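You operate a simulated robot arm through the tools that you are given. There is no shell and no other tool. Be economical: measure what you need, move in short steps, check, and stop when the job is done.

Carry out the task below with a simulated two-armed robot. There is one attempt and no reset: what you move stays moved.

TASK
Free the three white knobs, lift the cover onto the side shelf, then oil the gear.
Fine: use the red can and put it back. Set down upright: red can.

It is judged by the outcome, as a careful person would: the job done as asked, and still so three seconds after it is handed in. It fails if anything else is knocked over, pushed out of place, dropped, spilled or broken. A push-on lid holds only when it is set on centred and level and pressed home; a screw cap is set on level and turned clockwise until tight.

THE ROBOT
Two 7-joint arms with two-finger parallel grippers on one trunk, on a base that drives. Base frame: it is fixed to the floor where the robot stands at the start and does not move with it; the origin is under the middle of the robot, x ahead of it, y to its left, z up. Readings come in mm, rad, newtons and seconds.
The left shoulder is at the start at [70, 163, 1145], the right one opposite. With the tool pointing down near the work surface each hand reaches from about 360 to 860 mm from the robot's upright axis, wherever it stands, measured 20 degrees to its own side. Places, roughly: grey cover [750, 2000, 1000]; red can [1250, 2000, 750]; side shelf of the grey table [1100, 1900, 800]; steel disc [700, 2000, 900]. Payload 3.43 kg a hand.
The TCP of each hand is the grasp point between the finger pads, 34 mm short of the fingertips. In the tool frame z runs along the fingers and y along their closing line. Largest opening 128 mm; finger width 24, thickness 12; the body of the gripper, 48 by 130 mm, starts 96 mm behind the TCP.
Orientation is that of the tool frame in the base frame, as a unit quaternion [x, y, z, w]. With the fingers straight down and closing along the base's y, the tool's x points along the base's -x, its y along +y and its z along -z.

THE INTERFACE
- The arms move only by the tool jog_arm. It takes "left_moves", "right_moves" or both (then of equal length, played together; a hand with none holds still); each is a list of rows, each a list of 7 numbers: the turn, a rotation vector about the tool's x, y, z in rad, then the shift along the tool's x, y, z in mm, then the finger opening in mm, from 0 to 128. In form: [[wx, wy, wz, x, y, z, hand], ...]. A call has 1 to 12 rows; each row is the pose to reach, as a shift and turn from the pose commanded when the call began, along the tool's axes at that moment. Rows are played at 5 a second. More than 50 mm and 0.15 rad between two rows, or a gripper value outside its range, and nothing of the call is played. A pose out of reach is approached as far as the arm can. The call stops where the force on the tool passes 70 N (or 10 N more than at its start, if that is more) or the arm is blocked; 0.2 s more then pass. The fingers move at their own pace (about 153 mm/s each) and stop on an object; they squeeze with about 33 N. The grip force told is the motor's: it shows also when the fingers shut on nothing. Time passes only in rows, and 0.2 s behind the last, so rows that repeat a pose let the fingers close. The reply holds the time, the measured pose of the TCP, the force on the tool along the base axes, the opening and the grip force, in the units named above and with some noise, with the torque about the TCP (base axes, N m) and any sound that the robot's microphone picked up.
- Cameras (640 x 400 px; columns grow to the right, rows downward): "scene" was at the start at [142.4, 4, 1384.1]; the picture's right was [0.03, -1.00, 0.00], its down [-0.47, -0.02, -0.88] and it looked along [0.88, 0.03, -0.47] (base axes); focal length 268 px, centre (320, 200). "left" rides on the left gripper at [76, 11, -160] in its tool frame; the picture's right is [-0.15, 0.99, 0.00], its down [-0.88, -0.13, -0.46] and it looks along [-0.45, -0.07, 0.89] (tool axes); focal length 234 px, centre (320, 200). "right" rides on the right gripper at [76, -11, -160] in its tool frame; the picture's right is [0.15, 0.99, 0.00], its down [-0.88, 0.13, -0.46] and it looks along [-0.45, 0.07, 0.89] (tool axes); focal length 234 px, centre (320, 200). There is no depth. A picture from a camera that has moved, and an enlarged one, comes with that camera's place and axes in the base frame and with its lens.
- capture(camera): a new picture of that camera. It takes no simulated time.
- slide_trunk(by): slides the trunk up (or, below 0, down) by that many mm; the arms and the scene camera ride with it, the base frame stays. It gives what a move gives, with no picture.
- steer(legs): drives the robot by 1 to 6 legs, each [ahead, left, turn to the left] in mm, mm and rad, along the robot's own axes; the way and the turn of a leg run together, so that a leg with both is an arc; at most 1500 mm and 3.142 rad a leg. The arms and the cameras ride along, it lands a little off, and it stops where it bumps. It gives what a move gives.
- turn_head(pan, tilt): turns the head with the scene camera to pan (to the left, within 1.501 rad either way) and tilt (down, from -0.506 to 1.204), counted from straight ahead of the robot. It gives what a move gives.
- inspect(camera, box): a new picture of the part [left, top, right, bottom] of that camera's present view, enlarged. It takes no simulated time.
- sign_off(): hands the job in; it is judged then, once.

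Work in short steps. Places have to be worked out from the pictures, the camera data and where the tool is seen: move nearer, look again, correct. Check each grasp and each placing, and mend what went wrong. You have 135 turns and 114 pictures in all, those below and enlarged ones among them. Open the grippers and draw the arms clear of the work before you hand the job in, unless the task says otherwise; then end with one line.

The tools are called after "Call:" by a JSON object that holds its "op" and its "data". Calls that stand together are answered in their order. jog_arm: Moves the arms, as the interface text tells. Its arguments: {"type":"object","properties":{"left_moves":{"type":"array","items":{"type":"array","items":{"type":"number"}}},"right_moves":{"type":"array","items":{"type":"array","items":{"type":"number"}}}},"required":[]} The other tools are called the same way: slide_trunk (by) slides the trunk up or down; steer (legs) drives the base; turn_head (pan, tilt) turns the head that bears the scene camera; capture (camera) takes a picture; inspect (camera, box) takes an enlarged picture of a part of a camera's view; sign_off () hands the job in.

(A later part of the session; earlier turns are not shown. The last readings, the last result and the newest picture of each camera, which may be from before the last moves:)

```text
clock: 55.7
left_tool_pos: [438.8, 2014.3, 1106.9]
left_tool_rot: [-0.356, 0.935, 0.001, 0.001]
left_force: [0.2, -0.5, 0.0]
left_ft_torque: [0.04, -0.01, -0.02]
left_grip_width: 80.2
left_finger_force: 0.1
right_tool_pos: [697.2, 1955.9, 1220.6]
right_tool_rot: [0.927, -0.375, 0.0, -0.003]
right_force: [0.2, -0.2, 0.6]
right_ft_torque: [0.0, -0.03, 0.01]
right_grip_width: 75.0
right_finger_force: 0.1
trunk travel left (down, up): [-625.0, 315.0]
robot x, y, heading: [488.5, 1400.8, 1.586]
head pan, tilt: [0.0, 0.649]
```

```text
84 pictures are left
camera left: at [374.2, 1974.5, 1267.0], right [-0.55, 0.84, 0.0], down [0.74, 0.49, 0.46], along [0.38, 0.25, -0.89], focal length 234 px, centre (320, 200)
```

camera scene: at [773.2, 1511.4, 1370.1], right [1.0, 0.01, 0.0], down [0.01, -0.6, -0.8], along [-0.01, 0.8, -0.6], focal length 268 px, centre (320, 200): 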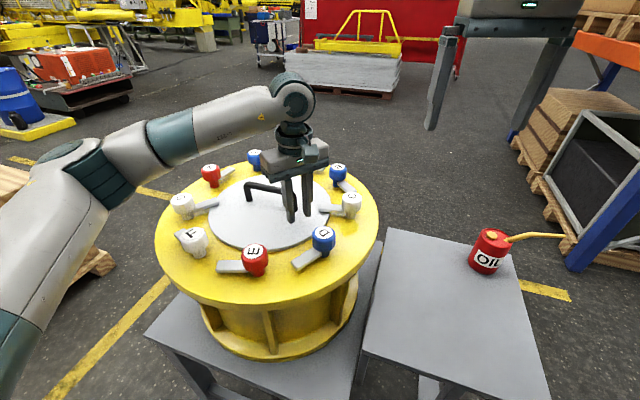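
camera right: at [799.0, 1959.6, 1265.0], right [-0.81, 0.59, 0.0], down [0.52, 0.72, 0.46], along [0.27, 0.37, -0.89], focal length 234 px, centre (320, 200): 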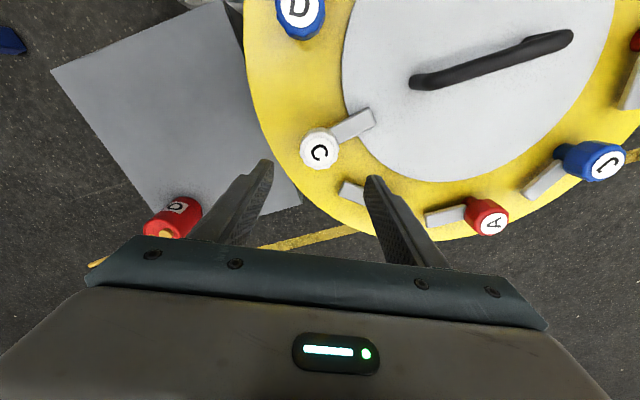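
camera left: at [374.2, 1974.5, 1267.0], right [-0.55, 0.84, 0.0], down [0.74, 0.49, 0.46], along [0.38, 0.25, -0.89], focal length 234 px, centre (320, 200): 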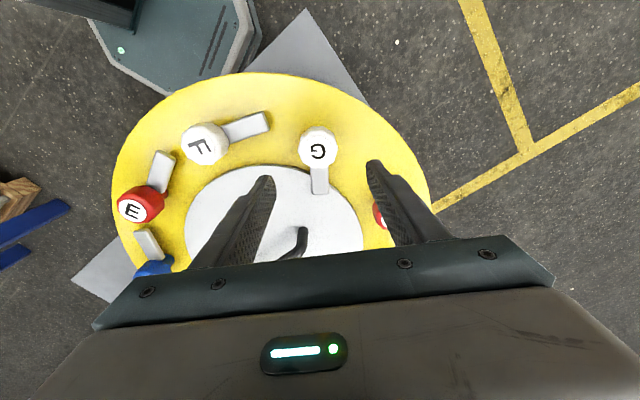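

Lever lies square between the fingers. Descend and grip G.

Call:
{"op": "jog_arm", "data": {"left_moves": [[0, 0, 0, 3.5, -1, 40, 80], [0, 0, 0, 3.5, -1, 80, 80], [0, 0, 0, 3.5, -1, 100, 80], [0, 0, 0, 3.5, -1, 110, 80], [0, 0, 0, 3.5, -1, 110, 30], [0, 0, 0, 3.5, -1, 110, 30], [0, 0, 0, 3.5, -1, 110, 30]]}}

```text
clock: 57.3
left_tool_pos: [437.9, 2010.8, 997.0]
left_tool_rot: [-0.355, 0.935, 0.0, 0.001]
left_force: [4.9, -7.9, -5.4]
left_ft_torque: [-0.33, -1.25, -0.03]
left_grip_width: 47.1
left_finger_force: 45.3
right_tool_pos: [697.2, 1954.7, 1221.6]
right_tool_rot: [0.928, -0.373, -0.001, 0.0]
right_force: [0.1, -0.5, -0.1]
right_ft_torque: [-0.01, -0.01, 0.0]
right_grip_width: 75.1
right_finger_force: 0.1
trunk travel left (down, up): [-625.0, 315.0]
robot x, y, heading: [490.3, 1400.7, 1.583]
head pan, tilt: [0.0, 0.649]
```

Turn it ~1.35 rad counter‑clockwise.

Call:
{"op": "jog_arm", "data": {"left_moves": [[0, 0, -0.14, 0, -1, 0, 30], [0, 0, -0.28, 0, -1, 0, 30], [0, 0, -0.42, 0, -1, 0, 30], [0, 0, -0.56, 0, -1, 0, 30], [0, 0, -0.7, 0, -1, 0, 30], [0, 0, -0.84, 0, -1, 0, 30], [0, 0, -0.98, 0, -1, 0, 30], [0, 0, -1.12, 0, -1, 0, 30], [0, 0, -1.26, 0, -1, 0, 30], [0, 0, -1.36, 0, -1, 0, 30]]}}

Call:
{"op": "capture", "data": {"camera": "scene"}}

```text
clock: 59.5
left_tool_pos: [438.7, 2013.2, 997.2]
left_tool_rot: [0.865, -0.502, -0.002, -0.002]
left_force: [14.5, 5.0, -3.3]
left_ft_torque: [0.04, 0.47, -0.52]
left_grip_width: 47.5
left_finger_force: 45.1
right_tool_pos: [699.3, 1956.4, 1219.9]
right_tool_rot: [0.927, -0.374, -0.001, 0.0]
right_force: [-0.1, 0.2, -0.2]
right_ft_torque: [0.01, -0.01, 0.04]
right_grip_width: 75.0
right_finger_force: 0.0
trunk travel left (down, up): [-625.0, 315.0]
robot x, y, heading: [488.6, 1400.6, 1.583]
head pan, tilt: [0.0, 0.649]
```

```text
83 pictures are left
camera scene: at [491.6, 1541.7, 1370.2], right [1.0, 0.01, 0.0], down [0.0, -0.61, -0.8], along [-0.01, 0.8, -0.61], focal length 268 px, centre (320, 200)
```

scene: 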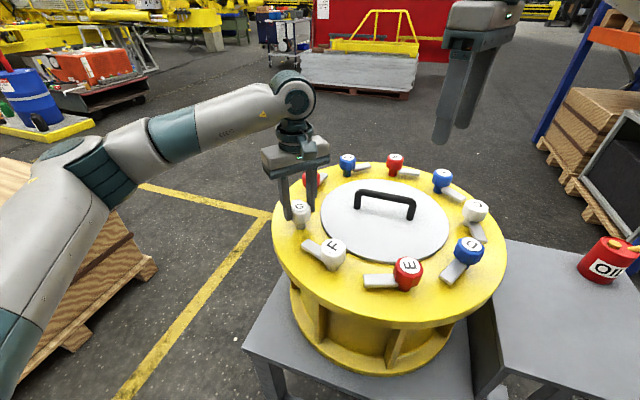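

Release and lift straight up first, nothing else.

Call:
{"op": "jog_arm", "data": {"left_moves": [[0, 0, 0, 0, 0, 0, 75], [0, 0, 0, 0, 0, -5, 75], [0, 0, 0, 0, 0, -45, 75], [0, 0, 0, 0, 0, -90, 75], [0, 0, 0, 0, 0, -135, 75], [0, 0, 0, 0, 0, -180, 75], [0, 0, 0, 25, 25, -210, 75], [0, 0, 0, 55, 55, -220, 75], [0, 0, 0, 85, 85, -220, 75], [0, 0, 0, 115, 115, -220, 75]]}}

Call:
{"op": "inspect", "data": {"camera": "scene", "box": [260, 130, 520, 293]}}

```text
clock: 61.7
left_tool_pos: [391.9, 1853.3, 1217.5]
left_tool_rot: [0.864, -0.503, 0.0, -0.002]
left_force: [0.7, 0.7, -0.4]
left_ft_torque: [0.02, -0.04, 0.02]
left_grip_width: 75.2
left_finger_force: 0.0
right_tool_pos: [697.2, 1954.5, 1221.8]
right_tool_rot: [0.928, -0.374, 0.0, -0.001]
right_force: [0.2, 0.0, 0.0]
right_ft_torque: [0.01, -0.05, 0.0]
right_grip_width: 75.2
right_finger_force: 0.1
trunk travel left (down, up): [-625.0, 315.0]
robot x, y, heading: [491.6, 1402.5, 1.576]
head pan, tilt: [0.0, 0.649]
```

```text
2.45 times, centred on (390, 212) of scene
camera zoom: at [488.4, 1538.9, 1370.3], right [1.0, 0.01, 0.0], down [0.01, -0.6, -0.8], along [-0.01, 0.8, -0.6], focal length 658 px, centre (148, 172)
```

zoom: 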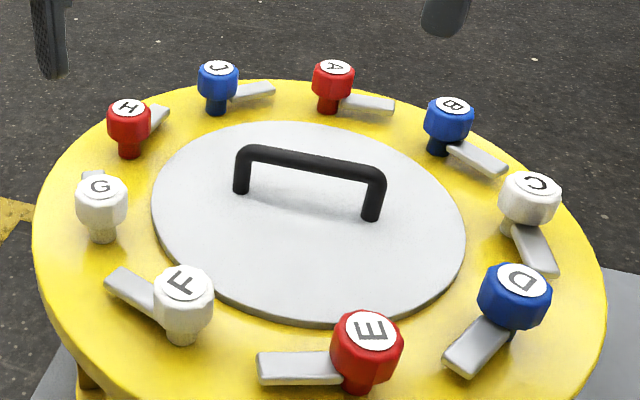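

All nine levers are off the cover. Knobs are 40° apart, so the cover centre ≈ (640, 2052); the handle bar runs at about −15°. To grip it squarely I'll go round to the left (−x) side facing +x. First legs: back up, go left, turn.

Call:
{"op": "steer", "data": {"legs": [[-200, 0, 0], [0, 540, 0], [0, 0, -1.6]]}}

Call:
{"op": "turn_head", "data": {"pan": 0.9, "tilt": 0.6}}

Call:
{"op": "capture", "data": {"camera": "scene"}}

```text
clock: 69.9
left_tool_pos: [402.2, 1286.1, 1217.8]
left_tool_rot: [-0.247, 0.969, -0.001, 0.001]
left_force: [0.0, 0.1, 0.2]
left_ft_torque: [0.01, 0.01, 0.03]
left_grip_width: 74.8
left_finger_force: 0.1
right_tool_pos: [497.4, 978.5, 1221.1]
right_tool_rot: [-0.383, 0.924, 0.0, 0.001]
right_force: [0.7, -0.3, -0.2]
right_ft_torque: [0.0, 0.01, 0.01]
right_grip_width: 75.0
right_finger_force: 0.1
trunk travel left (down, up): [-625.0, 315.0]
robot x, y, heading: [-53.6, 1193.3, -0.004]
head pan, tilt: [0.0, 0.649]
```

```text
clock: 71.1
left_tool_pos: [401.2, 1285.6, 1218.7]
left_tool_rot: [-0.246, 0.969, 0.0, 0.001]
left_force: [0.2, 1.1, -0.5]
left_ft_torque: [-0.02, 0.03, -0.01]
left_grip_width: 74.9
left_finger_force: 0.1
right_tool_pos: [497.4, 979.4, 1220.8]
right_tool_rot: [-0.384, 0.923, 0.0, 0.001]
right_force: [-0.7, -0.2, 0.2]
right_ft_torque: [0.0, 0.01, 0.04]
right_grip_width: 75.1
right_finger_force: 0.0
trunk travel left (down, up): [-625.0, 315.0]
robot x, y, heading: [-55.6, 1194.9, -0.004]
head pan, tilt: [0.901, 0.6]
```

```text
81 pictures are left
camera scene: at [54.4, 1266.6, 1374.4], right [0.78, -0.63, 0.0], down [-0.36, -0.44, -0.82], along [0.52, 0.64, -0.57], focal length 268 px, centre (320, 200)
```

scene: 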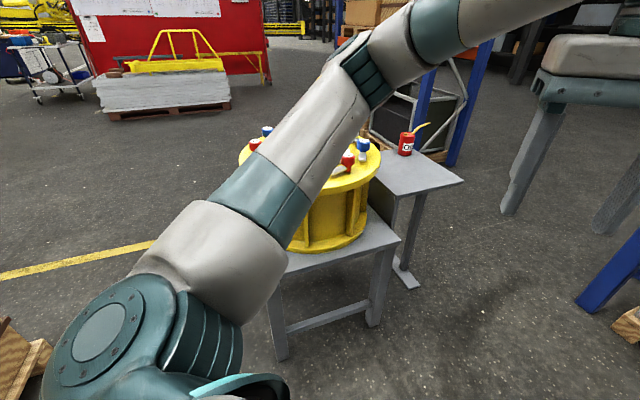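

Path on the left side is free. Slide left 915 mm to stand left of the casing.

Call:
{"op": "steer", "data": {"legs": [[0, 915, 0]]}}

Call:
{"op": "turn_head", "data": {"pan": 0, "tilt": 0.65}}

Call:
{"op": "capture", "data": {"camera": "scene"}}

Call:
{"op": "capture", "data": {"camera": "right"}}

```text
clock: 75.9
left_tool_pos: [413.9, 2202.1, 1217.6]
left_tool_rot: [-0.242, 0.97, -0.001, 0.001]
left_force: [0.6, -0.7, 0.6]
left_ft_torque: [-0.01, 0.01, 0.01]
left_grip_width: 75.2
left_finger_force: 0.0
right_tool_pos: [506.0, 1895.7, 1221.7]
right_tool_rot: [-0.38, 0.925, 0.0, 0.001]
right_force: [-0.2, 0.1, -0.1]
right_ft_torque: [0.0, -0.02, 0.04]
right_grip_width: 74.9
right_finger_force: 0.0
trunk travel left (down, up): [-625.0, 315.0]
robot x, y, heading: [-42.4, 2117.9, -0.012]
head pan, tilt: [0.901, 0.6]
```

```text
clock: 77.1
left_tool_pos: [413.4, 2202.9, 1217.7]
left_tool_rot: [-0.242, 0.97, -0.001, 0.001]
left_force: [0.1, 0.0, 0.3]
left_ft_torque: [0.02, -0.04, 0.01]
left_grip_width: 75.0
left_finger_force: 0.1
right_tool_pos: [506.5, 1896.1, 1221.0]
right_tool_rot: [-0.379, 0.925, 0.0, 0.001]
right_force: [-0.2, -0.9, 0.2]
right_ft_torque: [0.01, -0.01, 0.01]
right_grip_width: 75.0
right_finger_force: 0.1
trunk travel left (down, up): [-625.0, 315.0]
robot x, y, heading: [-38.8, 2118.8, -0.024]
head pan, tilt: [0.0, 0.649]
```

```text
80 pictures are left
camera scene: at [97.3, 2116.9, 1370.1], right [-0.02, -1.0, 0.0], down [-0.6, 0.01, -0.8], along [0.8, -0.01, -0.6], focal length 268 px, centre (320, 200)
```

scene: 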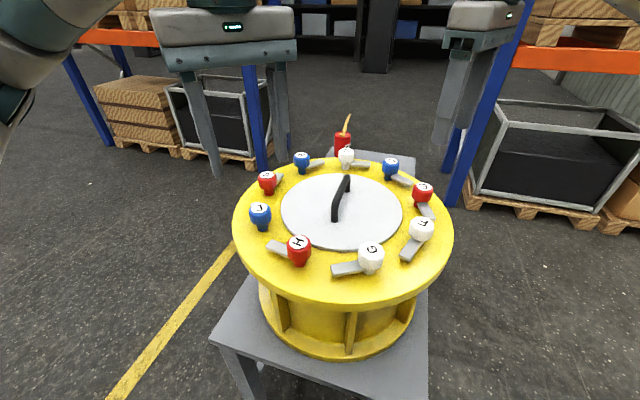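

```text
79 pictures are left
camera right: at [462.8, 1833.4, 1378.4], right [-0.8, 0.6, 0.0], down [0.54, 0.71, 0.46], along [0.28, 0.36, -0.89], focal length 234 px, centre (320, 200)
```

right: 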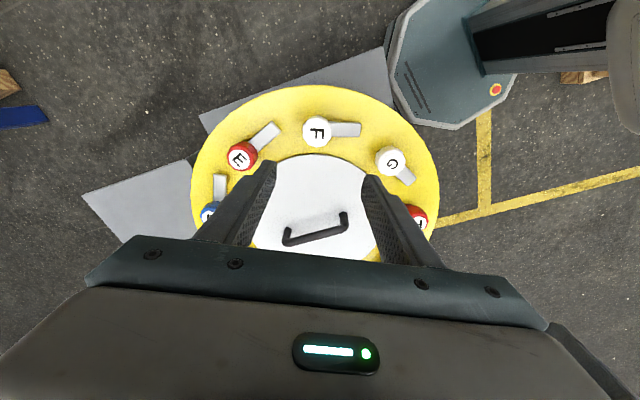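

Move the right hand above the handle (≈640, 2055) with closing line square to the bar, then look from both cameras.

Call:
{"op": "jog_arm", "data": {"right_moves": [[0, 0, 0.13, -26, 2, 12, 70], [0, 0, 0.26, -52, 5, 25, 70], [0, 0, 0.39, -78, 7, 37, 70], [0, 0, 0.52, -104, 10, 50, 70], [0, 0, 0.65, -130, 12, 62, 70], [0, 0, 0.78, -156, 15, 75, 70], [0, 0, 0.91, -182, 17, 88, 70], [0, 0, 1.04, -207, 19, 101, 70], [0, 0, 1.04, -207, 19, 101, 70]]}}

Call:
{"op": "capture", "data": {"camera": "right"}}

Call:
{"op": "inspect", "data": {"camera": "scene", "box": [220, 120, 460, 270]}}

```text
clock: 79.1
left_tool_pos: [413.3, 2202.8, 1216.8]
left_tool_rot: [-0.242, 0.97, -0.001, 0.002]
left_force: [-0.1, -0.3, -0.3]
left_ft_torque: [0.03, -0.03, 0.02]
left_grip_width: 75.2
left_finger_force: 0.0
right_tool_pos: [639.2, 2053.9, 1121.2]
right_tool_rot: [0.131, 0.991, 0.001, 0.001]
right_force: [0.2, 0.4, -0.5]
right_ft_torque: [0.01, -0.02, 0.01]
right_grip_width: 69.9
right_finger_force: 0.1
trunk travel left (down, up): [-625.0, 315.0]
robot x, y, heading: [-37.9, 2120.4, -0.017]
head pan, tilt: [0.0, 0.649]
```

```text
78 pictures are left
camera right: at [565.8, 2061.3, 1278.5], right [0.12, 0.99, 0.0], down [0.88, -0.1, 0.46], along [0.45, -0.05, -0.89], focal length 234 px, centre (320, 200)
```

right: 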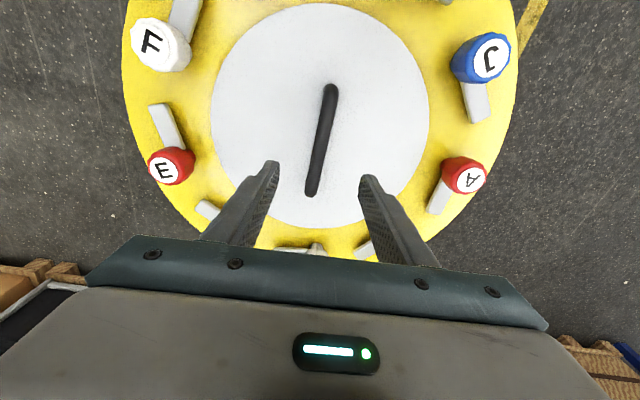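

```text
2.67 times, centred on (340, 195) of scene
camera zoom: at [96.9, 2116.0, 1370.2], right [-0.02, -1.0, 0.0], down [-0.6, 0.01, -0.8], along [0.8, -0.01, -0.6], focal length 715 px, centre (267, 213)
```

zoom: 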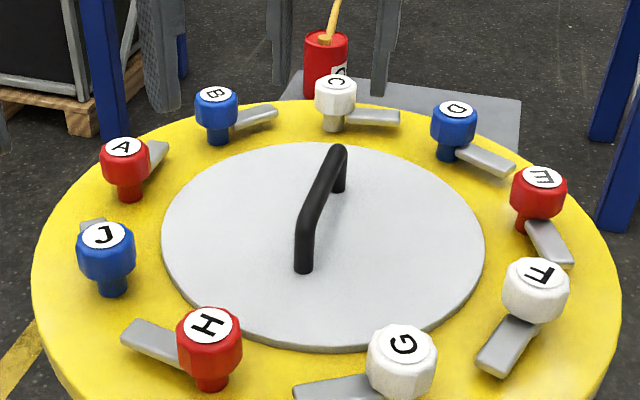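

Handle bar mid ≈ (635, 2054), top ≈ 1000, direction −17°. Descend and grip it.

Call:
{"op": "jog_arm", "data": {"right_moves": [[0, 0, 0.04, 4, -1, 40, 70], [0, 0, 0.04, 4, -1, 80, 70], [0, 0, 0.04, 4, -1, 110, 70], [0, 0, 0.04, 4, -1, 125, 70], [0, 0, 0.04, 4, -1, 125, 0], [0, 0, 0.04, 4, -1, 125, 0], [0, 0, 0.04, 4, -1, 125, 0]]}}

Call:
{"op": "inspect", "data": {"camera": "scene", "box": [220, 120, 460, 270]}}

```text
clock: 80.7
left_tool_pos: [414.3, 2201.4, 1217.5]
left_tool_rot: [-0.242, 0.97, -0.001, 0.0]
left_force: [0.4, -0.3, 0.2]
left_ft_torque: [-0.02, 0.03, 0.0]
left_grip_width: 74.8
left_finger_force: 0.1
right_tool_pos: [636.9, 2054.2, 994.4]
right_tool_rot: [0.152, 0.988, 0.001, 0.001]
right_force: [-3.0, -3.3, 0.1]
right_ft_torque: [-0.35, -0.77, -0.86]
right_grip_width: 18.1
right_finger_force: 32.9
trunk travel left (down, up): [-625.0, 315.0]
robot x, y, heading: [-40.6, 2114.8, -0.016]
head pan, tilt: [0.0, 0.649]
```

```text
2.67 times, centred on (340, 195) of scene
camera zoom: at [97.3, 2116.2, 1370.1], right [-0.02, -1.0, 0.0], down [-0.6, 0.01, -0.8], along [0.8, -0.01, -0.6], focal length 715 px, centre (267, 213)
```

zoom: 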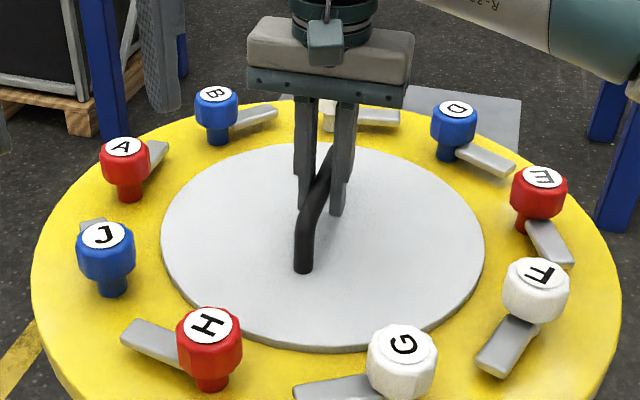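

Bar gripped (18 mm). Lift straight up gently.

Call:
{"op": "jog_arm", "data": {"right_moves": [[0, 0, 0, 0, 0, -5, 0], [0, 0, 0, 0, 0, -10, 0], [0, 0, 0, 0, 0, -20, 0], [0, 0, 0, 0, 0, -30, 0], [0, 0, 0, 0, 0, -30, 0]]}}

Call:
{"op": "inspect", "data": {"camera": "scene", "box": [220, 120, 460, 270]}}

```text
clock: 81.9
left_tool_pos: [415.8, 2202.8, 1217.7]
left_tool_rot: [-0.243, 0.97, -0.002, 0.001]
left_force: [0.1, 0.3, 0.7]
left_ft_torque: [0.0, -0.03, -0.01]
left_grip_width: 74.9
left_finger_force: 0.1
right_tool_pos: [638.0, 2054.6, 1023.9]
right_tool_rot: [0.15, 0.989, 0.0, -0.001]
right_force: [0.4, -0.6, -20.1]
right_ft_torque: [-0.01, 0.08, 0.02]
right_grip_width: 17.9
right_finger_force: 32.9
trunk travel left (down, up): [-625.0, 315.0]
robot x, y, heading: [-37.9, 2118.1, -0.009]
head pan, tilt: [0.0, 0.649]
```

```text
2.67 times, centred on (340, 195) of scene
camera zoom: at [99.7, 2116.4, 1369.8], right [-0.02, -1.0, 0.0], down [-0.61, 0.01, -0.8], along [0.8, -0.01, -0.61], focal length 715 px, centre (267, 213)
```

zoom: 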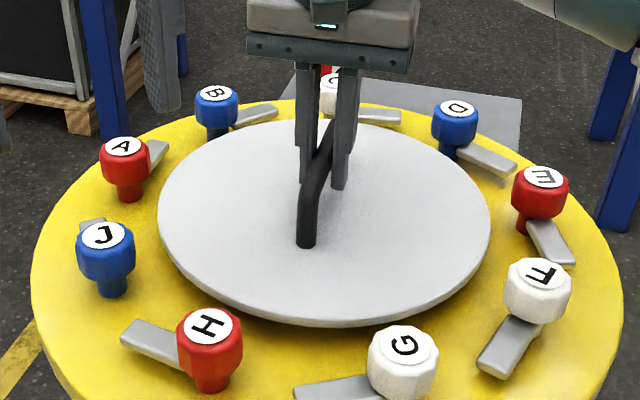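

It comes up cleanly, level, 2 kg. Lift 170 mm more.

Call:
{"op": "jog_arm", "data": {"right_moves": [[0, 0, 0, 0, 0, -25, 0], [0, 0, 0, 0, 0, -50, 0], [0, 0, 0, 0, 0, -75, 0], [0, 0, 0, 0, 0, -100, 0], [0, 0, 0, 0, 0, -125, 0], [0, 0, 0, 0, 0, -150, 0], [0, 0, 0, 0, 0, -170, 0], [0, 0, 0, 0, 0, -170, 0]]}}

Call:
{"op": "capture", "data": {"camera": "scene"}}

```text
clock: 83.7
left_tool_pos: [417.4, 2202.6, 1215.0]
left_tool_rot: [-0.242, 0.97, 0.0, -0.001]
left_force: [-0.3, 0.1, -0.1]
left_ft_torque: [-0.03, 0.02, 0.0]
left_grip_width: 74.9
left_finger_force: 0.0
right_tool_pos: [640.1, 2054.0, 1194.0]
right_tool_rot: [0.15, 0.989, 0.0, 0.0]
right_force: [0.3, -1.1, -19.9]
right_ft_torque: [0.02, 0.06, -0.01]
right_grip_width: 17.9
right_finger_force: 32.5
trunk travel left (down, up): [-625.0, 315.0]
robot x, y, heading: [-42.5, 2118.9, -0.014]
head pan, tilt: [0.0, 0.649]
```

```text
74 pictures are left
camera scene: at [100.3, 2116.3, 1369.7], right [-0.02, -1.0, 0.0], down [-0.61, 0.01, -0.79], along [0.79, -0.01, -0.61], focal length 268 px, centre (320, 200)
```

scene: 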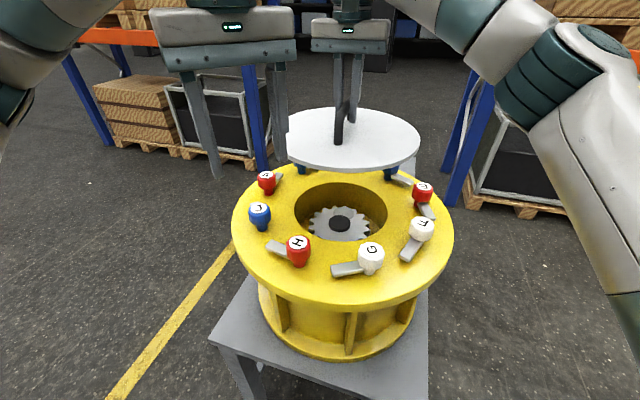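

Cover is up and the gear is exposed. Drive back out and around to the front of the shelf with the cover held high.

Call:
{"op": "steer", "data": {"legs": [[0, -900, 0], [0, 0, 1.585], [0, -1000, 0]]}}

Call:
{"op": "capture", "data": {"camera": "scene"}}

```text
clock: 97.1
left_tool_pos: [846.7, 1657.4, 1215.6]
left_tool_rot: [0.86, -0.51, 0.001, -0.001]
left_force: [-0.3, 0.7, -0.6]
left_ft_torque: [0.01, -0.02, -0.03]
left_grip_width: 75.3
left_finger_force: 0.0
right_tool_pos: [992.8, 1881.5, 1193.4]
right_tool_rot: [-0.597, 0.802, 0.0, -0.001]
right_force: [0.1, -0.6, -19.5]
right_ft_torque: [-0.1, -0.02, 0.04]
right_grip_width: 17.8
right_finger_force: 32.8
trunk travel left (down, up): [-625.0, 315.0]
robot x, y, heading: [939.6, 1199.5, 1.559]
head pan, tilt: [0.0, 0.649]
```

```text
73 pictures are left
camera scene: at [937.9, 1341.3, 1369.8], right [1.0, -0.01, 0.0], down [0.0, -0.61, -0.8], along [0.01, 0.8, -0.61], focal length 268 px, centre (320, 200)
```

scene: 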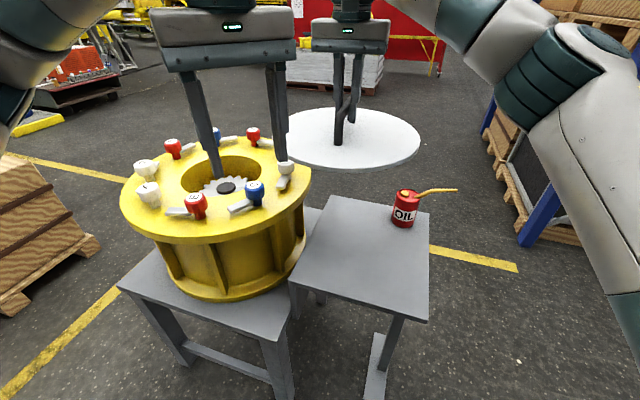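

Full view of the shelf now; enlarge to measure its corners and the can.

Call:
{"op": "inspect", "data": {"camera": "scene", "box": [260, 175, 500, 325]}}

```text
2.67 times, centred on (380, 250) of scene
camera zoom: at [937.9, 1341.3, 1369.8], right [1.0, -0.01, 0.0], down [0.0, -0.61, -0.8], along [0.01, 0.8, -0.61], focal length 715 px, centre (160, 67)
```

zoom: 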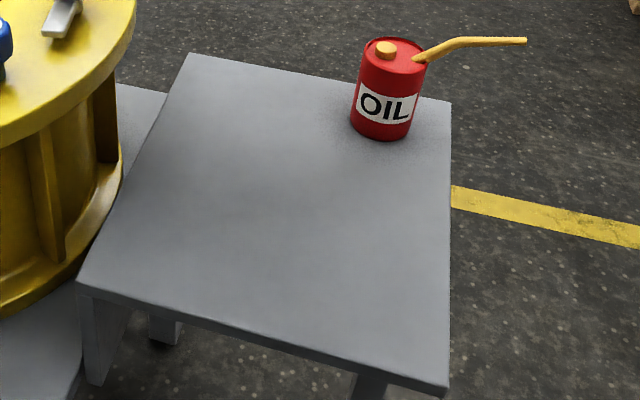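

Shelf ≈ 345×398 mm at z≈780, can base at (1217, 2002). I'll set the cover centred at about (1058, 1861), leaving ~24 mm to the can. Slide right 62 mm first.

Call:
{"op": "steer", "data": {"legs": [[0, -64, 0]]}}

```text
clock: 98.1
left_tool_pos: [906.6, 1655.0, 1216.3]
left_tool_rot: [0.86, -0.51, 0.0, -0.001]
left_force: [0.2, -0.2, -0.4]
left_ft_torque: [0.01, -0.02, -0.03]
left_grip_width: 75.0
left_finger_force: 0.0
right_tool_pos: [1051.6, 1880.5, 1194.1]
right_tool_rot: [-0.598, 0.801, -0.001, 0.0]
right_force: [-0.3, -0.2, -19.7]
right_ft_torque: [-0.05, 0.05, 0.01]
right_grip_width: 17.7
right_finger_force: 33.3
trunk travel left (down, up): [-625.0, 315.0]
robot x, y, heading: [997.9, 1204.4, 1.565]
head pan, tilt: [0.0, 0.649]
```

Shift over target and lower to TCP z≈900 (cover ~60 mm above the shelf).

Call:
{"op": "jog_arm", "data": {"right_moves": [[0, 0, 0, 9, -6, 30, 0], [0, 0, 0, 17.5, -11, 65, 0], [0, 0, 0, 17.5, -11, 100, 0], [0, 0, 0, 17.5, -11, 135, 0], [0, 0, 0, 17.5, -11, 170, 0], [0, 0, 0, 17.5, -11, 205, 0], [0, 0, 0, 17.5, -11, 240, 0], [0, 0, 0, 17.5, -11, 270, 0], [0, 0, 0, 17.5, -11, 294, 0], [0, 0, 0, 17.5, -11, 294, 0]]}}

Call:
{"op": "capture", "data": {"camera": "scene"}}

Call:
{"op": "capture", "data": {"camera": "right"}}

```text
clock: 100.3
left_tool_pos: [908.6, 1656.0, 1216.9]
left_tool_rot: [0.86, -0.51, -0.001, -0.001]
left_force: [-0.2, 0.4, 0.4]
left_ft_torque: [0.01, -0.04, -0.02]
left_grip_width: 75.0
left_finger_force: 0.2
right_tool_pos: [1059.5, 1860.9, 898.8]
right_tool_rot: [-0.598, 0.802, 0.001, 0.0]
right_force: [-0.6, -0.8, -19.9]
right_ft_torque: [-0.09, 0.0, 0.0]
right_grip_width: 17.4
right_finger_force: 33.0
trunk travel left (down, up): [-625.0, 315.0]
robot x, y, heading: [1000.0, 1201.2, 1.567]
head pan, tilt: [0.0, 0.649]
```

```text
71 pictures are left
camera scene: at [1000.2, 1340.3, 1369.9], right [1.0, -0.01, 0.0], down [0.0, -0.61, -0.8], along [0.0, 0.8, -0.61], focal length 268 px, centre (320, 200)
```

scene: 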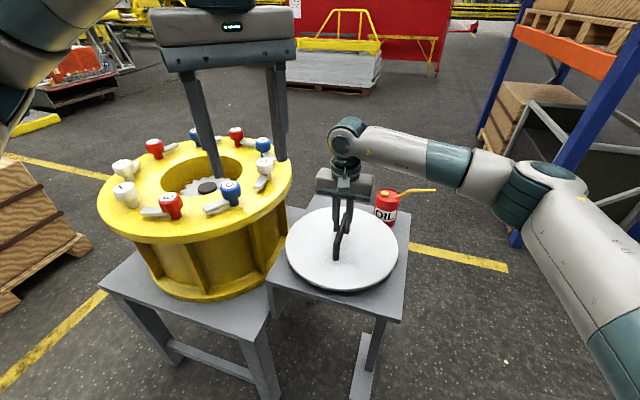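

```text
70 pictures are left
camera right: at [1051.1, 1784.2, 1055.8], right [-0.99, 0.14, 0.0], down [0.13, 0.88, 0.46], along [0.06, 0.45, -0.89], focal length 234 px, centre (320, 200)
```

right: 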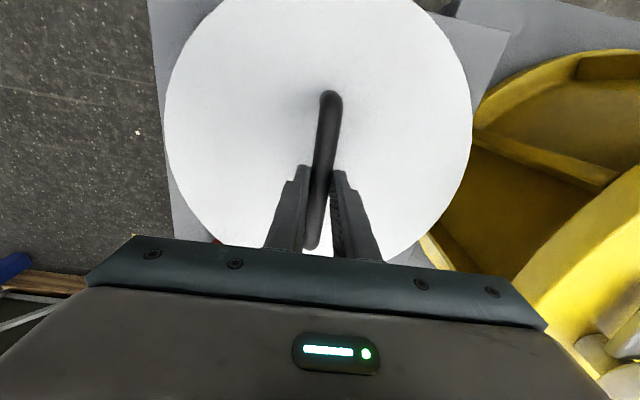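

Looks well placed. Lower 40 mm more, then check the clearance to the can.

Call:
{"op": "jog_arm", "data": {"right_moves": [[0, 0, 0, 0, 0, 15, 0], [0, 0, 0, 0, 0, 30, 0], [0, 0, 0, 0, 0, 40, 0], [0, 0, 0, 0, 0, 40, 0]]}}

Call:
{"op": "inspect", "data": {"camera": "scene", "box": [250, 170, 442, 290]}}

```text
clock: 101.3
left_tool_pos: [908.3, 1653.8, 1218.7]
left_tool_rot: [0.86, -0.51, 0.0, -0.001]
left_force: [0.2, -0.1, -0.2]
left_ft_torque: [-0.03, 0.02, 0.02]
left_grip_width: 75.0
left_finger_force: 0.1
right_tool_pos: [1060.6, 1860.9, 863.7]
right_tool_rot: [-0.598, 0.802, 0.003, 0.001]
right_force: [3.7, 5.9, 10.5]
right_ft_torque: [-0.53, 0.02, 0.08]
right_grip_width: 18.0
right_finger_force: 32.9
trunk travel left (down, up): [-625.0, 315.0]
robot x, y, heading: [1001.5, 1198.9, 1.56]
head pan, tilt: [0.0, 0.649]
```

```text
3.33 times, centred on (346, 230) of scene
camera zoom: at [1000.5, 1338.2, 1370.6], right [1.0, -0.01, 0.0], down [0.0, -0.6, -0.8], along [0.0, 0.8, -0.6], focal length 894 px, centre (233, 100)
```

zoom: 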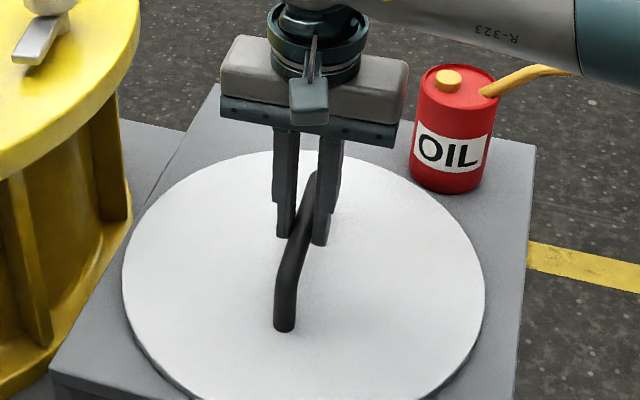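

The cover is seated flat on the shelf (contact at 864) and clear of the can. Release and lift straight up.

Call:
{"op": "jog_arm", "data": {"right_moves": [[0, 0, 0, 0, 0, -4, 0], [0, 0, 0, 0, 0, -4, 60], [0, 0, 0, 0, 0, -4, 60], [0, 0, 0, 0, 0, -40, 60], [0, 0, 0, 0, 0, -80, 60], [0, 0, 0, 0, 0, -120, 60], [0, 0, 0, 0, 0, -160, 60], [0, 0, 0, 0, 0, -200, 60], [0, 0, 0, 0, 0, -240, 60]]}}

Call:
{"op": "capture", "data": {"camera": "scene"}}

Call:
{"op": "capture", "data": {"camera": "right"}}

```text
clock: 103.3
left_tool_pos: [907.0, 1653.3, 1217.3]
left_tool_rot: [0.86, -0.51, 0.0, -0.002]
left_force: [-0.1, -0.5, -0.4]
left_ft_torque: [0.07, 0.0, -0.03]
left_grip_width: 75.1
left_finger_force: 0.1
right_tool_pos: [1057.9, 1856.8, 1101.9]
right_tool_rot: [-0.599, 0.801, 0.001, 0.001]
right_force: [0.6, 0.0, 1.1]
right_ft_torque: [0.03, -0.03, 0.0]
right_grip_width: 60.2
right_finger_force: 0.1
trunk travel left (down, up): [-625.0, 315.0]
robot x, y, heading: [998.3, 1198.6, 1.566]
head pan, tilt: [0.0, 0.649]
```

```text
68 pictures are left
camera scene: at [999.6, 1337.4, 1370.2], right [1.0, -0.01, 0.0], down [0.0, -0.6, -0.8], along [0.0, 0.8, -0.6], focal length 268 px, centre (320, 200)
```

scene: 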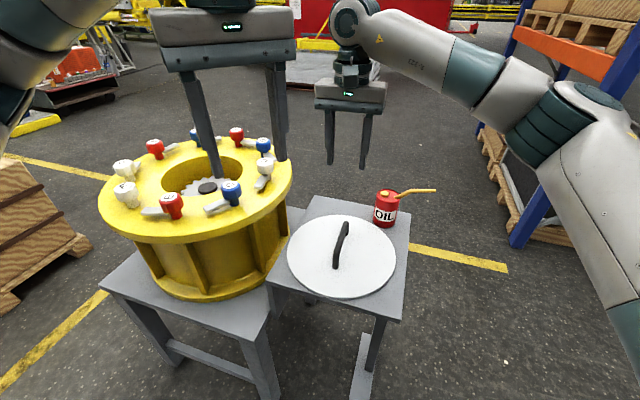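

```text
67 pictures are left
camera right: at [1050.1, 1780.8, 1258.4], right [-0.99, 0.14, 0.0], down [0.13, 0.88, 0.46], along [0.06, 0.45, -0.89], focal length 234 px, centre (320, 200)
```

right: 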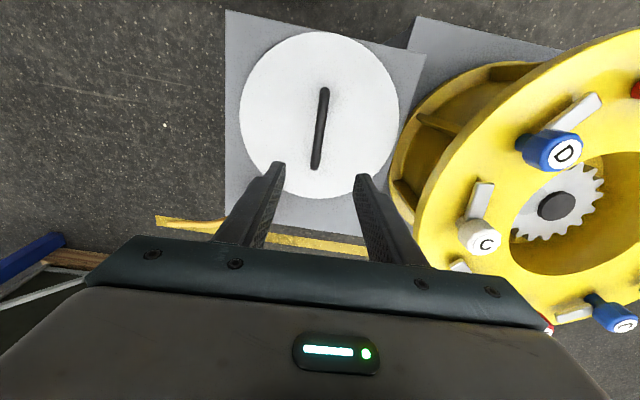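

Cover is placed well and the can is clear. To grip the can from above with its spout toward my palm side, I'll approach from the lower right with heading ~135°: turn here first, then slide.

Call:
{"op": "steer", "data": {"legs": [[0, 0, 0.79], [-172, -578, 0]]}}

Call:
{"op": "capture", "data": {"camera": "scene"}}

Call:
{"op": "capture", "data": {"camera": "right"}}

```text
clock: 108.7
left_tool_pos: [1140.8, 1738.1, 1217.6]
left_tool_rot: [0.99, -0.14, -0.001, -0.002]
left_force: [-0.1, 0.0, -0.5]
left_ft_torque: [0.02, 0.01, 0.04]
left_grip_width: 75.1
left_finger_force: 0.1
right_tool_pos: [1102.1, 1990.0, 1100.0]
right_tool_rot: [0.86, -0.511, 0.0, 0.0]
right_force: [-0.3, 0.8, 0.2]
right_ft_torque: [0.04, 0.01, -0.02]
right_grip_width: 60.0
right_finger_force: 0.0
trunk travel left (down, up): [-625.0, 315.0]
robot x, y, heading: [1527.6, 1482.6, 2.353]
head pan, tilt: [0.0, 0.649]
```

```text
66 pictures are left
camera scene: at [1431.0, 1581.3, 1370.1], right [0.71, 0.7, 0.0], down [0.43, -0.43, -0.8], along [-0.56, 0.56, -0.6], focal length 268 px, centre (320, 200)
```

scene: 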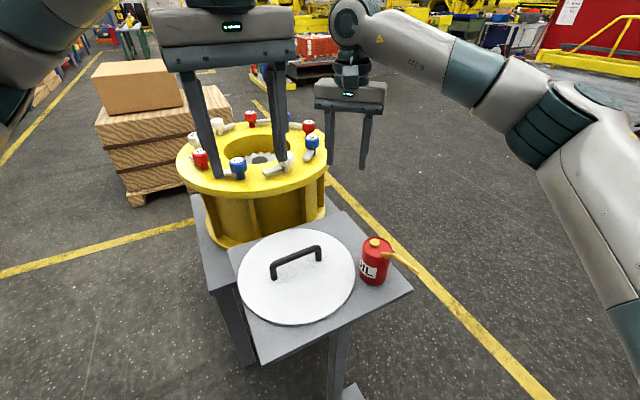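

```text
65 pictures are left
camera right: at [1151.2, 1928.5, 1257.5], right [-0.8, -0.6, 0.0], down [-0.54, 0.71, 0.46], along [-0.28, 0.36, -0.89], focal length 234 px, centre (320, 200)
```

right: 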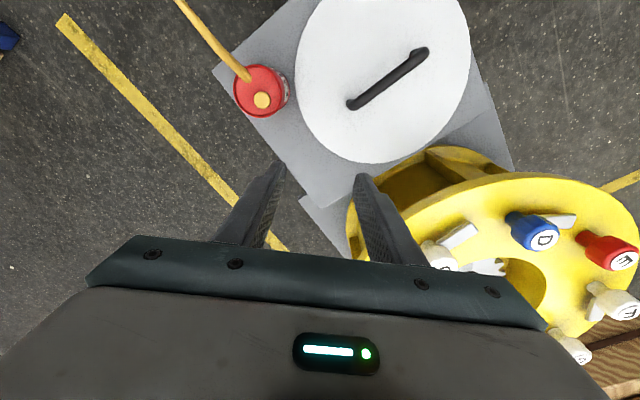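

Can top ≈ (1213, 1988, 890–905), spout pointing about +x. Move the right hand above it, turned so tool x points along the spout.

Call:
{"op": "jog_arm", "data": {"right_moves": [[0, 0, -0.13, 7, -12, 0, 70], [0, 0, -0.27, 13, -24, 0, 80], [0, 0, -0.4, 20, -37, 0, 90], [0, 0, -0.53, 27, -49, 0, 100], [0, 0, -0.67, 33, -61, 0, 110], [0, 0, -0.8, 40, -73, 0, 110], [0, 0, -0.94, 47, -86, 0, 110], [0, 0, -1.07, 53, -98, 10, 110], [0, 0, -1.07, 53, -98, 10, 110]]}}

Call:
{"op": "capture", "data": {"camera": "right"}}

Call:
{"op": "inspect", "data": {"camera": "scene", "box": [280, 180, 472, 300]}}

```text
clock: 110.7
left_tool_pos: [1140.4, 1737.6, 1217.7]
left_tool_rot: [0.99, -0.14, -0.001, -0.002]
left_force: [0.1, 0.5, 0.6]
left_ft_torque: [-0.01, 0.01, 0.0]
left_grip_width: 75.0
left_finger_force: 0.0
right_tool_pos: [1213.3, 1988.7, 1089.8]
right_tool_rot: [1.0, 0.001, 0.0, 0.0]
right_force: [0.2, -0.6, 0.0]
right_ft_torque: [0.0, 0.01, 0.0]
right_grip_width: 110.2
right_finger_force: 0.0
trunk travel left (down, up): [-625.0, 315.0]
robot x, y, heading: [1526.8, 1483.0, 2.356]
head pan, tilt: [0.0, 0.649]
```

```text
64 pictures are left
camera right: at [1291.8, 2000.8, 1247.0], right [0.15, -0.99, 0.0], down [-0.88, -0.13, 0.46], along [-0.45, -0.07, -0.89], focal length 234 px, centre (320, 200)
```

right: 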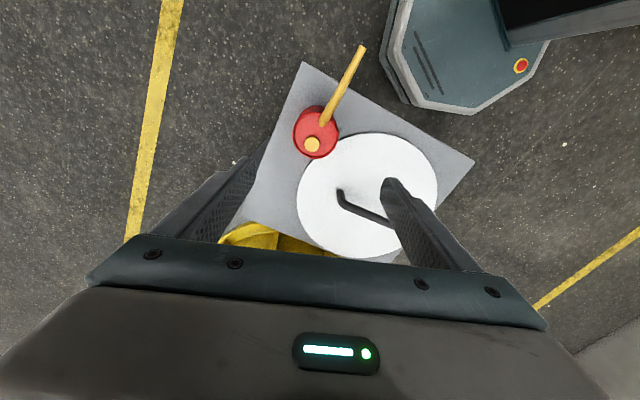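

```text
3.33 times, centred on (376, 240) of scene
camera zoom: at [1430.7, 1580.9, 1370.1], right [0.71, 0.7, 0.0], down [0.43, -0.43, -0.8], along [-0.56, 0.56, -0.6], focal length 894 px, centre (133, 67)
```

zoom: 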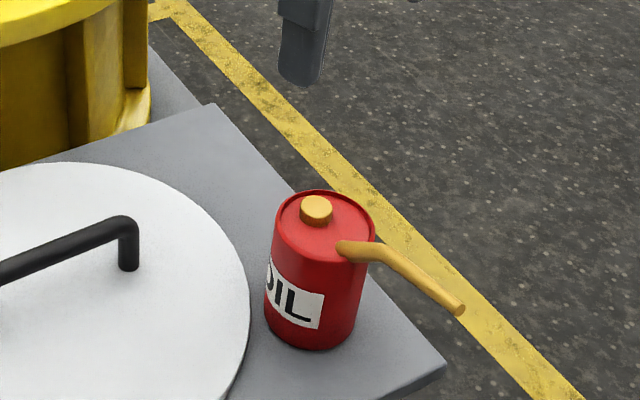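

Spout tip ≈ (1333, 1962, 920), i.e. spout direction about −15°; can axis ≈ (1223, 1989). Adjust yaw and come down to z 960 to recheck.

Call:
{"op": "jog_arm", "data": {"right_moves": [[0, 0, 0.12, 4, 0, 30, 110], [0, 0, 0.25, 9, 0, 65, 110], [0, 0, 0.25, 9, 0, 100, 110], [0, 0, 0.25, 9, 0, 125, 110], [0, 0, 0.25, 9, 0, 125, 110]]}}

Call:
{"op": "capture", "data": {"camera": "right"}}

Call:
{"op": "inspect", "data": {"camera": "scene", "box": [280, 180, 472, 300]}}

```text
clock: 111.9
left_tool_pos: [1140.9, 1738.9, 1218.9]
left_tool_rot: [0.99, -0.139, -0.001, -0.002]
left_force: [0.7, 0.0, 0.3]
left_ft_torque: [0.01, -0.01, -0.01]
left_grip_width: 75.2
left_finger_force: 0.1
right_tool_pos: [1222.8, 1990.7, 965.6]
right_tool_rot: [0.992, -0.125, -0.001, 0.0]
right_force: [-0.6, 0.1, -0.2]
right_ft_torque: [-0.02, -0.02, 0.0]
right_grip_width: 110.0
right_finger_force: 0.0
trunk travel left (down, up): [-625.0, 315.0]
robot x, y, heading: [1529.8, 1482.2, 2.352]
head pan, tilt: [0.0, 0.649]
```

```text
62 pictures are left
camera right: at [1301.3, 1981.8, 1122.1], right [-0.1, -0.99, 0.0], down [-0.88, 0.09, 0.46], along [-0.45, 0.05, -0.89], focal length 234 px, centre (320, 200)
```

right: 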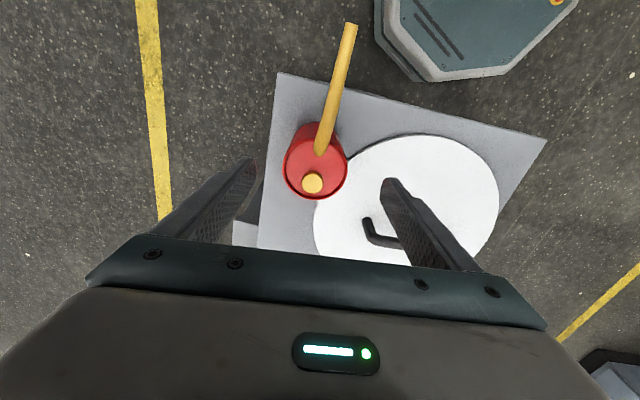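

```text
3.33 times, centred on (376, 240) of scene
camera zoom: at [1431.1, 1581.0, 1370.2], right [0.71, 0.7, 0.0], down [0.43, -0.43, -0.8], along [-0.56, 0.56, -0.6], focal length 894 px, centre (133, 67)
```

zoom: 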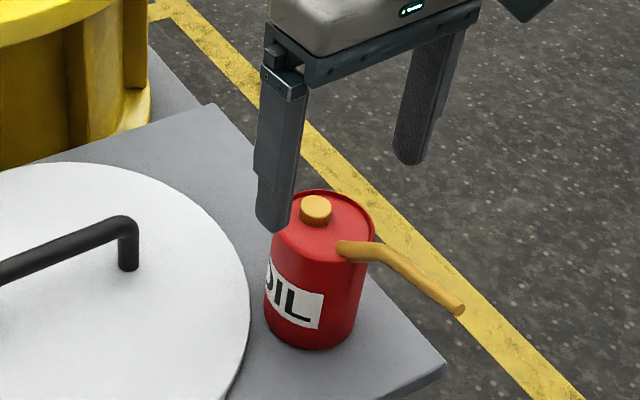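

Aligned. Descend to TCP 868 (tips above cover top) with opening 98 and close on the can.

Call:
{"op": "jog_arm", "data": {"right_moves": [[0, 0, 0, 0, -2, 35, 98], [0, 0, 0, 0, -2, 65, 98], [0, 0, 0, 0, -2, 85, 98], [0, 0, 0, 0, -2, 97, 98], [0, 0, 0, 0, -2, 97, 98]]}}

Call:
{"op": "capture", "data": {"camera": "right"}}

Call:
{"op": "inspect", "data": {"camera": "scene", "box": [280, 180, 472, 300]}}

```text
clock: 113.1
left_tool_pos: [1141.3, 1739.0, 1216.9]
left_tool_rot: [0.99, -0.14, -0.001, -0.001]
left_force: [-0.5, -0.4, 0.1]
left_ft_torque: [0.03, -0.01, 0.05]
left_grip_width: 75.1
left_finger_force: 0.0
right_tool_pos: [1224.0, 1993.3, 867.7]
right_tool_rot: [0.992, -0.125, 0.0, 0.0]
right_force: [-0.5, -0.3, 0.1]
right_ft_torque: [0.02, -0.01, -0.05]
right_grip_width: 98.0
right_finger_force: 0.1
trunk travel left (down, up): [-625.0, 315.0]
robot x, y, heading: [1527.9, 1487.1, 2.352]
head pan, tilt: [0.0, 0.649]
```

```text
60 pictures are left
camera right: at [1302.1, 1984.1, 1025.7], right [-0.1, -0.99, 0.0], down [-0.89, 0.09, 0.46], along [-0.45, 0.05, -0.89], focal length 234 px, centre (320, 200)
```

right: 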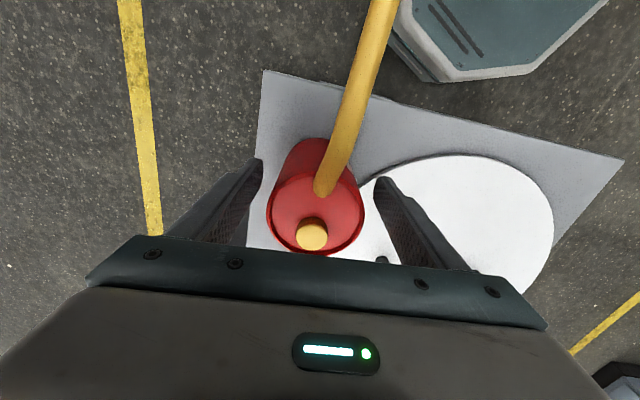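

```text
3.33 times, centred on (376, 240) of scene
camera zoom: at [1431.0, 1581.1, 1370.1], right [0.71, 0.7, 0.0], down [0.43, -0.43, -0.8], along [-0.56, 0.56, -0.6], focal length 894 px, centre (133, 67)
```

zoom: 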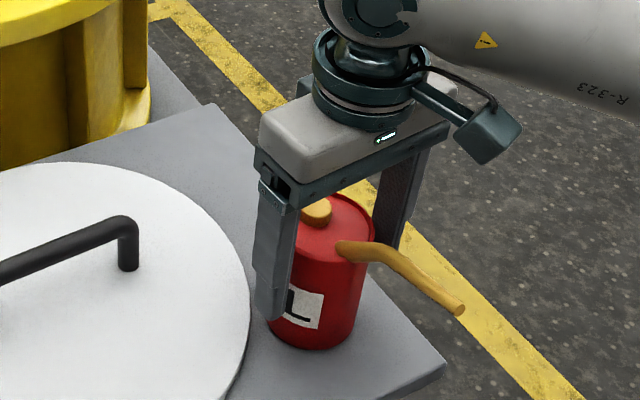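

Centred. Close the grip.

Call:
{"op": "jog_arm", "data": {"right_moves": [[0, 0, 0, 0, 0, 0, 60], [0, 0, 0, 0, 0, 0, 60], [0, 0, 0, 0, 0, 0, 60]]}}

```text
clock: 113.9
left_tool_pos: [1141.6, 1739.5, 1218.0]
left_tool_rot: [0.99, -0.139, -0.001, -0.001]
left_force: [0.7, -0.2, -0.2]
left_ft_torque: [0.01, -0.02, 0.03]
left_grip_width: 75.1
left_finger_force: 0.1
right_tool_pos: [1224.7, 1993.5, 868.2]
right_tool_rot: [0.992, -0.125, 0.001, 0.0]
right_force: [0.3, 0.2, 0.0]
right_ft_torque: [-0.05, -0.01, 0.02]
right_grip_width: 70.7
right_finger_force: 32.7
trunk travel left (down, up): [-625.0, 315.0]
robot x, y, heading: [1523.8, 1482.5, 2.355]
head pan, tilt: [0.0, 0.649]
```

Gripped at 70.7 mm (put‑back pose: TCP (1224,1993,868)). Lift 30 mm, check.

Call:
{"op": "jog_arm", "data": {"right_moves": [[0, 0, 0, 0, 0, -10, 55], [0, 0, 0, 0, 0, -30, 55], [0, 0, 0, 0, 0, -60, 55], [0, 0, 0, 0, 0, -100, 55], [0, 0, 0, 0, 0, -140, 55], [0, 0, 0, 0, 0, -180, 55], [0, 0, 0, 0, 0, -220, 55], [0, 0, 0, 0, 0, -260, 55], [0, 0, 0, 0, 0, -290, 55], [0, 0, 0, 0, 0, -290, 55]]}}

Call:
{"op": "capture", "data": {"camera": "scene"}}

```text
clock: 116.1
left_tool_pos: [1140.8, 1739.1, 1217.9]
left_tool_rot: [0.99, -0.14, 0.001, -0.001]
left_force: [1.2, 0.4, 0.2]
left_ft_torque: [-0.01, 0.02, -0.01]
left_grip_width: 75.3
left_finger_force: 0.1
right_tool_pos: [1223.4, 1993.4, 1157.0]
right_tool_rot: [0.992, -0.125, 0.0, -0.001]
right_force: [0.3, 0.7, -2.3]
right_ft_torque: [-0.06, -0.03, 0.0]
right_grip_width: 71.0
right_finger_force: 32.9
trunk travel left (down, up): [-625.0, 315.0]
robot x, y, heading: [1526.0, 1480.6, 2.352]
head pan, tilt: [0.0, 0.649]
```

```text
58 pictures are left
camera scene: at [1430.7, 1582.1, 1370.0], right [0.71, 0.7, 0.0], down [0.43, -0.43, -0.8], along [-0.56, 0.56, -0.61], focal length 268 px, centre (320, 200)
```

scene: 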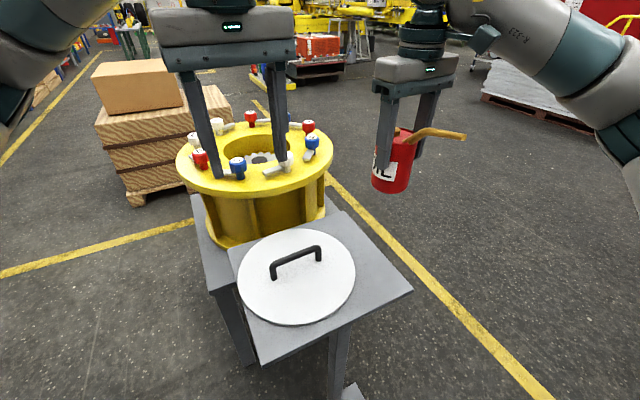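

Can is light (~0.25 kg) and held firmly upright. Turn it so the spout points toward the robot, still upright.

Call:
{"op": "jog_arm", "data": {"right_moves": [[0, 0, 0.13, 0, 0, 0, 55], [0, 0, 0.27, 0, 0, 0, 55], [0, 0, 0.4, 0, 0, 0, 55], [0, 0, 0.53, 0, 0, 0, 55], [0, 0, 0.53, 0, 0, 0, 55]]}}

Call:
{"op": "steer", "data": {"legs": [[172, 578, 0], [0, 0, -0.785], [100, 488, 0]]}}

Call:
{"op": "capture", "data": {"camera": "scene"}}

```text
clock: 117.3
left_tool_pos: [1141.7, 1739.7, 1218.1]
left_tool_rot: [0.99, -0.141, 0.0, -0.001]
left_force: [-0.8, 0.8, 0.5]
left_ft_torque: [-0.01, -0.01, 0.0]
left_grip_width: 75.1
left_finger_force: 0.0
right_tool_pos: [1223.5, 1993.2, 1157.5]
right_tool_rot: [0.924, -0.381, 0.0, 0.0]
right_force: [0.1, 0.7, -2.2]
right_ft_torque: [0.0, 0.0, -0.01]
right_grip_width: 70.9
right_finger_force: 32.5
trunk travel left (down, up): [-625.0, 315.0]
robot x, y, heading: [1527.8, 1481.6, 2.351]
head pan, tilt: [0.0, 0.649]
```

```text
clock: 125.3
left_tool_pos: [414.5, 1748.1, 1217.8]
left_tool_rot: [0.862, -0.507, 0.0, -0.001]
left_force: [0.6, 0.7, -0.4]
left_ft_torque: [0.01, -0.01, -0.03]
left_grip_width: 75.0
left_finger_force: 0.1
right_tool_pos: [650.4, 1871.3, 1156.7]
right_tool_rot: [0.711, -0.704, 0.0, 0.001]
right_force: [0.1, -0.5, -2.7]
right_ft_torque: [-0.06, 0.0, 0.03]
right_grip_width: 71.1
right_finger_force: 33.0
trunk travel left (down, up): [-625.0, 315.0]
robot x, y, heading: [508.8, 1295.2, 1.571]
head pan, tilt: [0.0, 0.649]
```

```text
57 pictures are left
camera scene: at [507.7, 1433.2, 1370.1], right [1.0, 0.0, 0.0], down [0.0, -0.6, -0.8], along [0.0, 0.8, -0.6], focal length 268 px, centre (320, 200)
```

scene: 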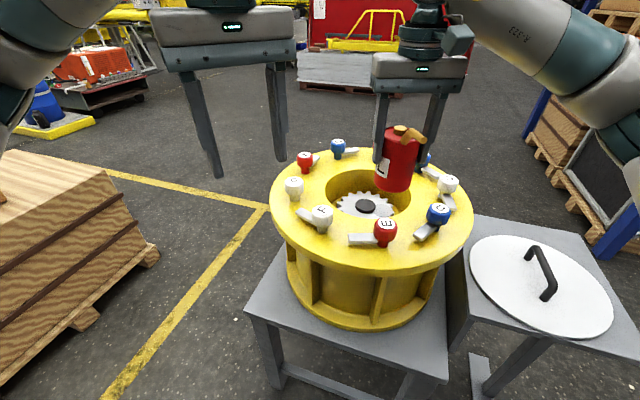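

Gear hub ≈ (641, 2047, 890). Drive 95 mm closer, hand stays high.

Call:
{"op": "steer", "data": {"legs": [[95, 0, 0]]}}

Call:
{"op": "capture", "data": {"camera": "right"}}

```text
clock: 126.5
left_tool_pos: [413.8, 1842.1, 1218.5]
left_tool_rot: [0.862, -0.507, 0.0, -0.002]
left_force: [-0.4, -0.2, 0.2]
left_ft_torque: [0.0, 0.0, 0.0]
left_grip_width: 74.8
left_finger_force: 0.0
right_tool_pos: [649.7, 1965.0, 1158.4]
right_tool_rot: [0.71, -0.704, 0.0, 0.0]
right_force: [0.0, -0.1, -2.3]
right_ft_torque: [-0.02, 0.02, 0.01]
right_grip_width: 70.8
right_finger_force: 33.1
trunk travel left (down, up): [-625.0, 315.0]
robot x, y, heading: [502.6, 1389.3, 1.572]
head pan, tilt: [0.0, 0.649]
```

```text
56 pictures are left
camera right: at [664.0, 1888.4, 1315.1], right [-0.99, -0.15, 0.0], down [-0.14, 0.88, 0.46], along [-0.07, 0.45, -0.89], focal length 234 px, centre (320, 200)
```

right: 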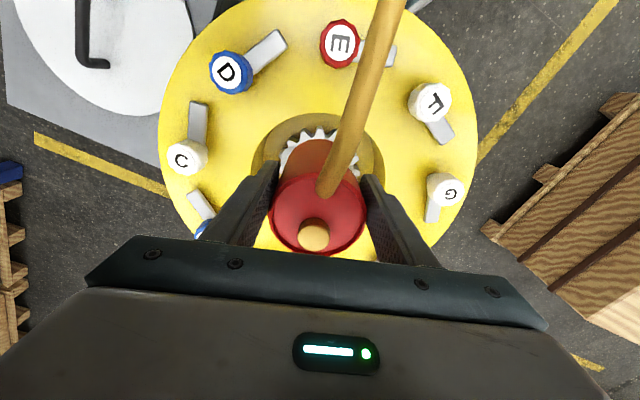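

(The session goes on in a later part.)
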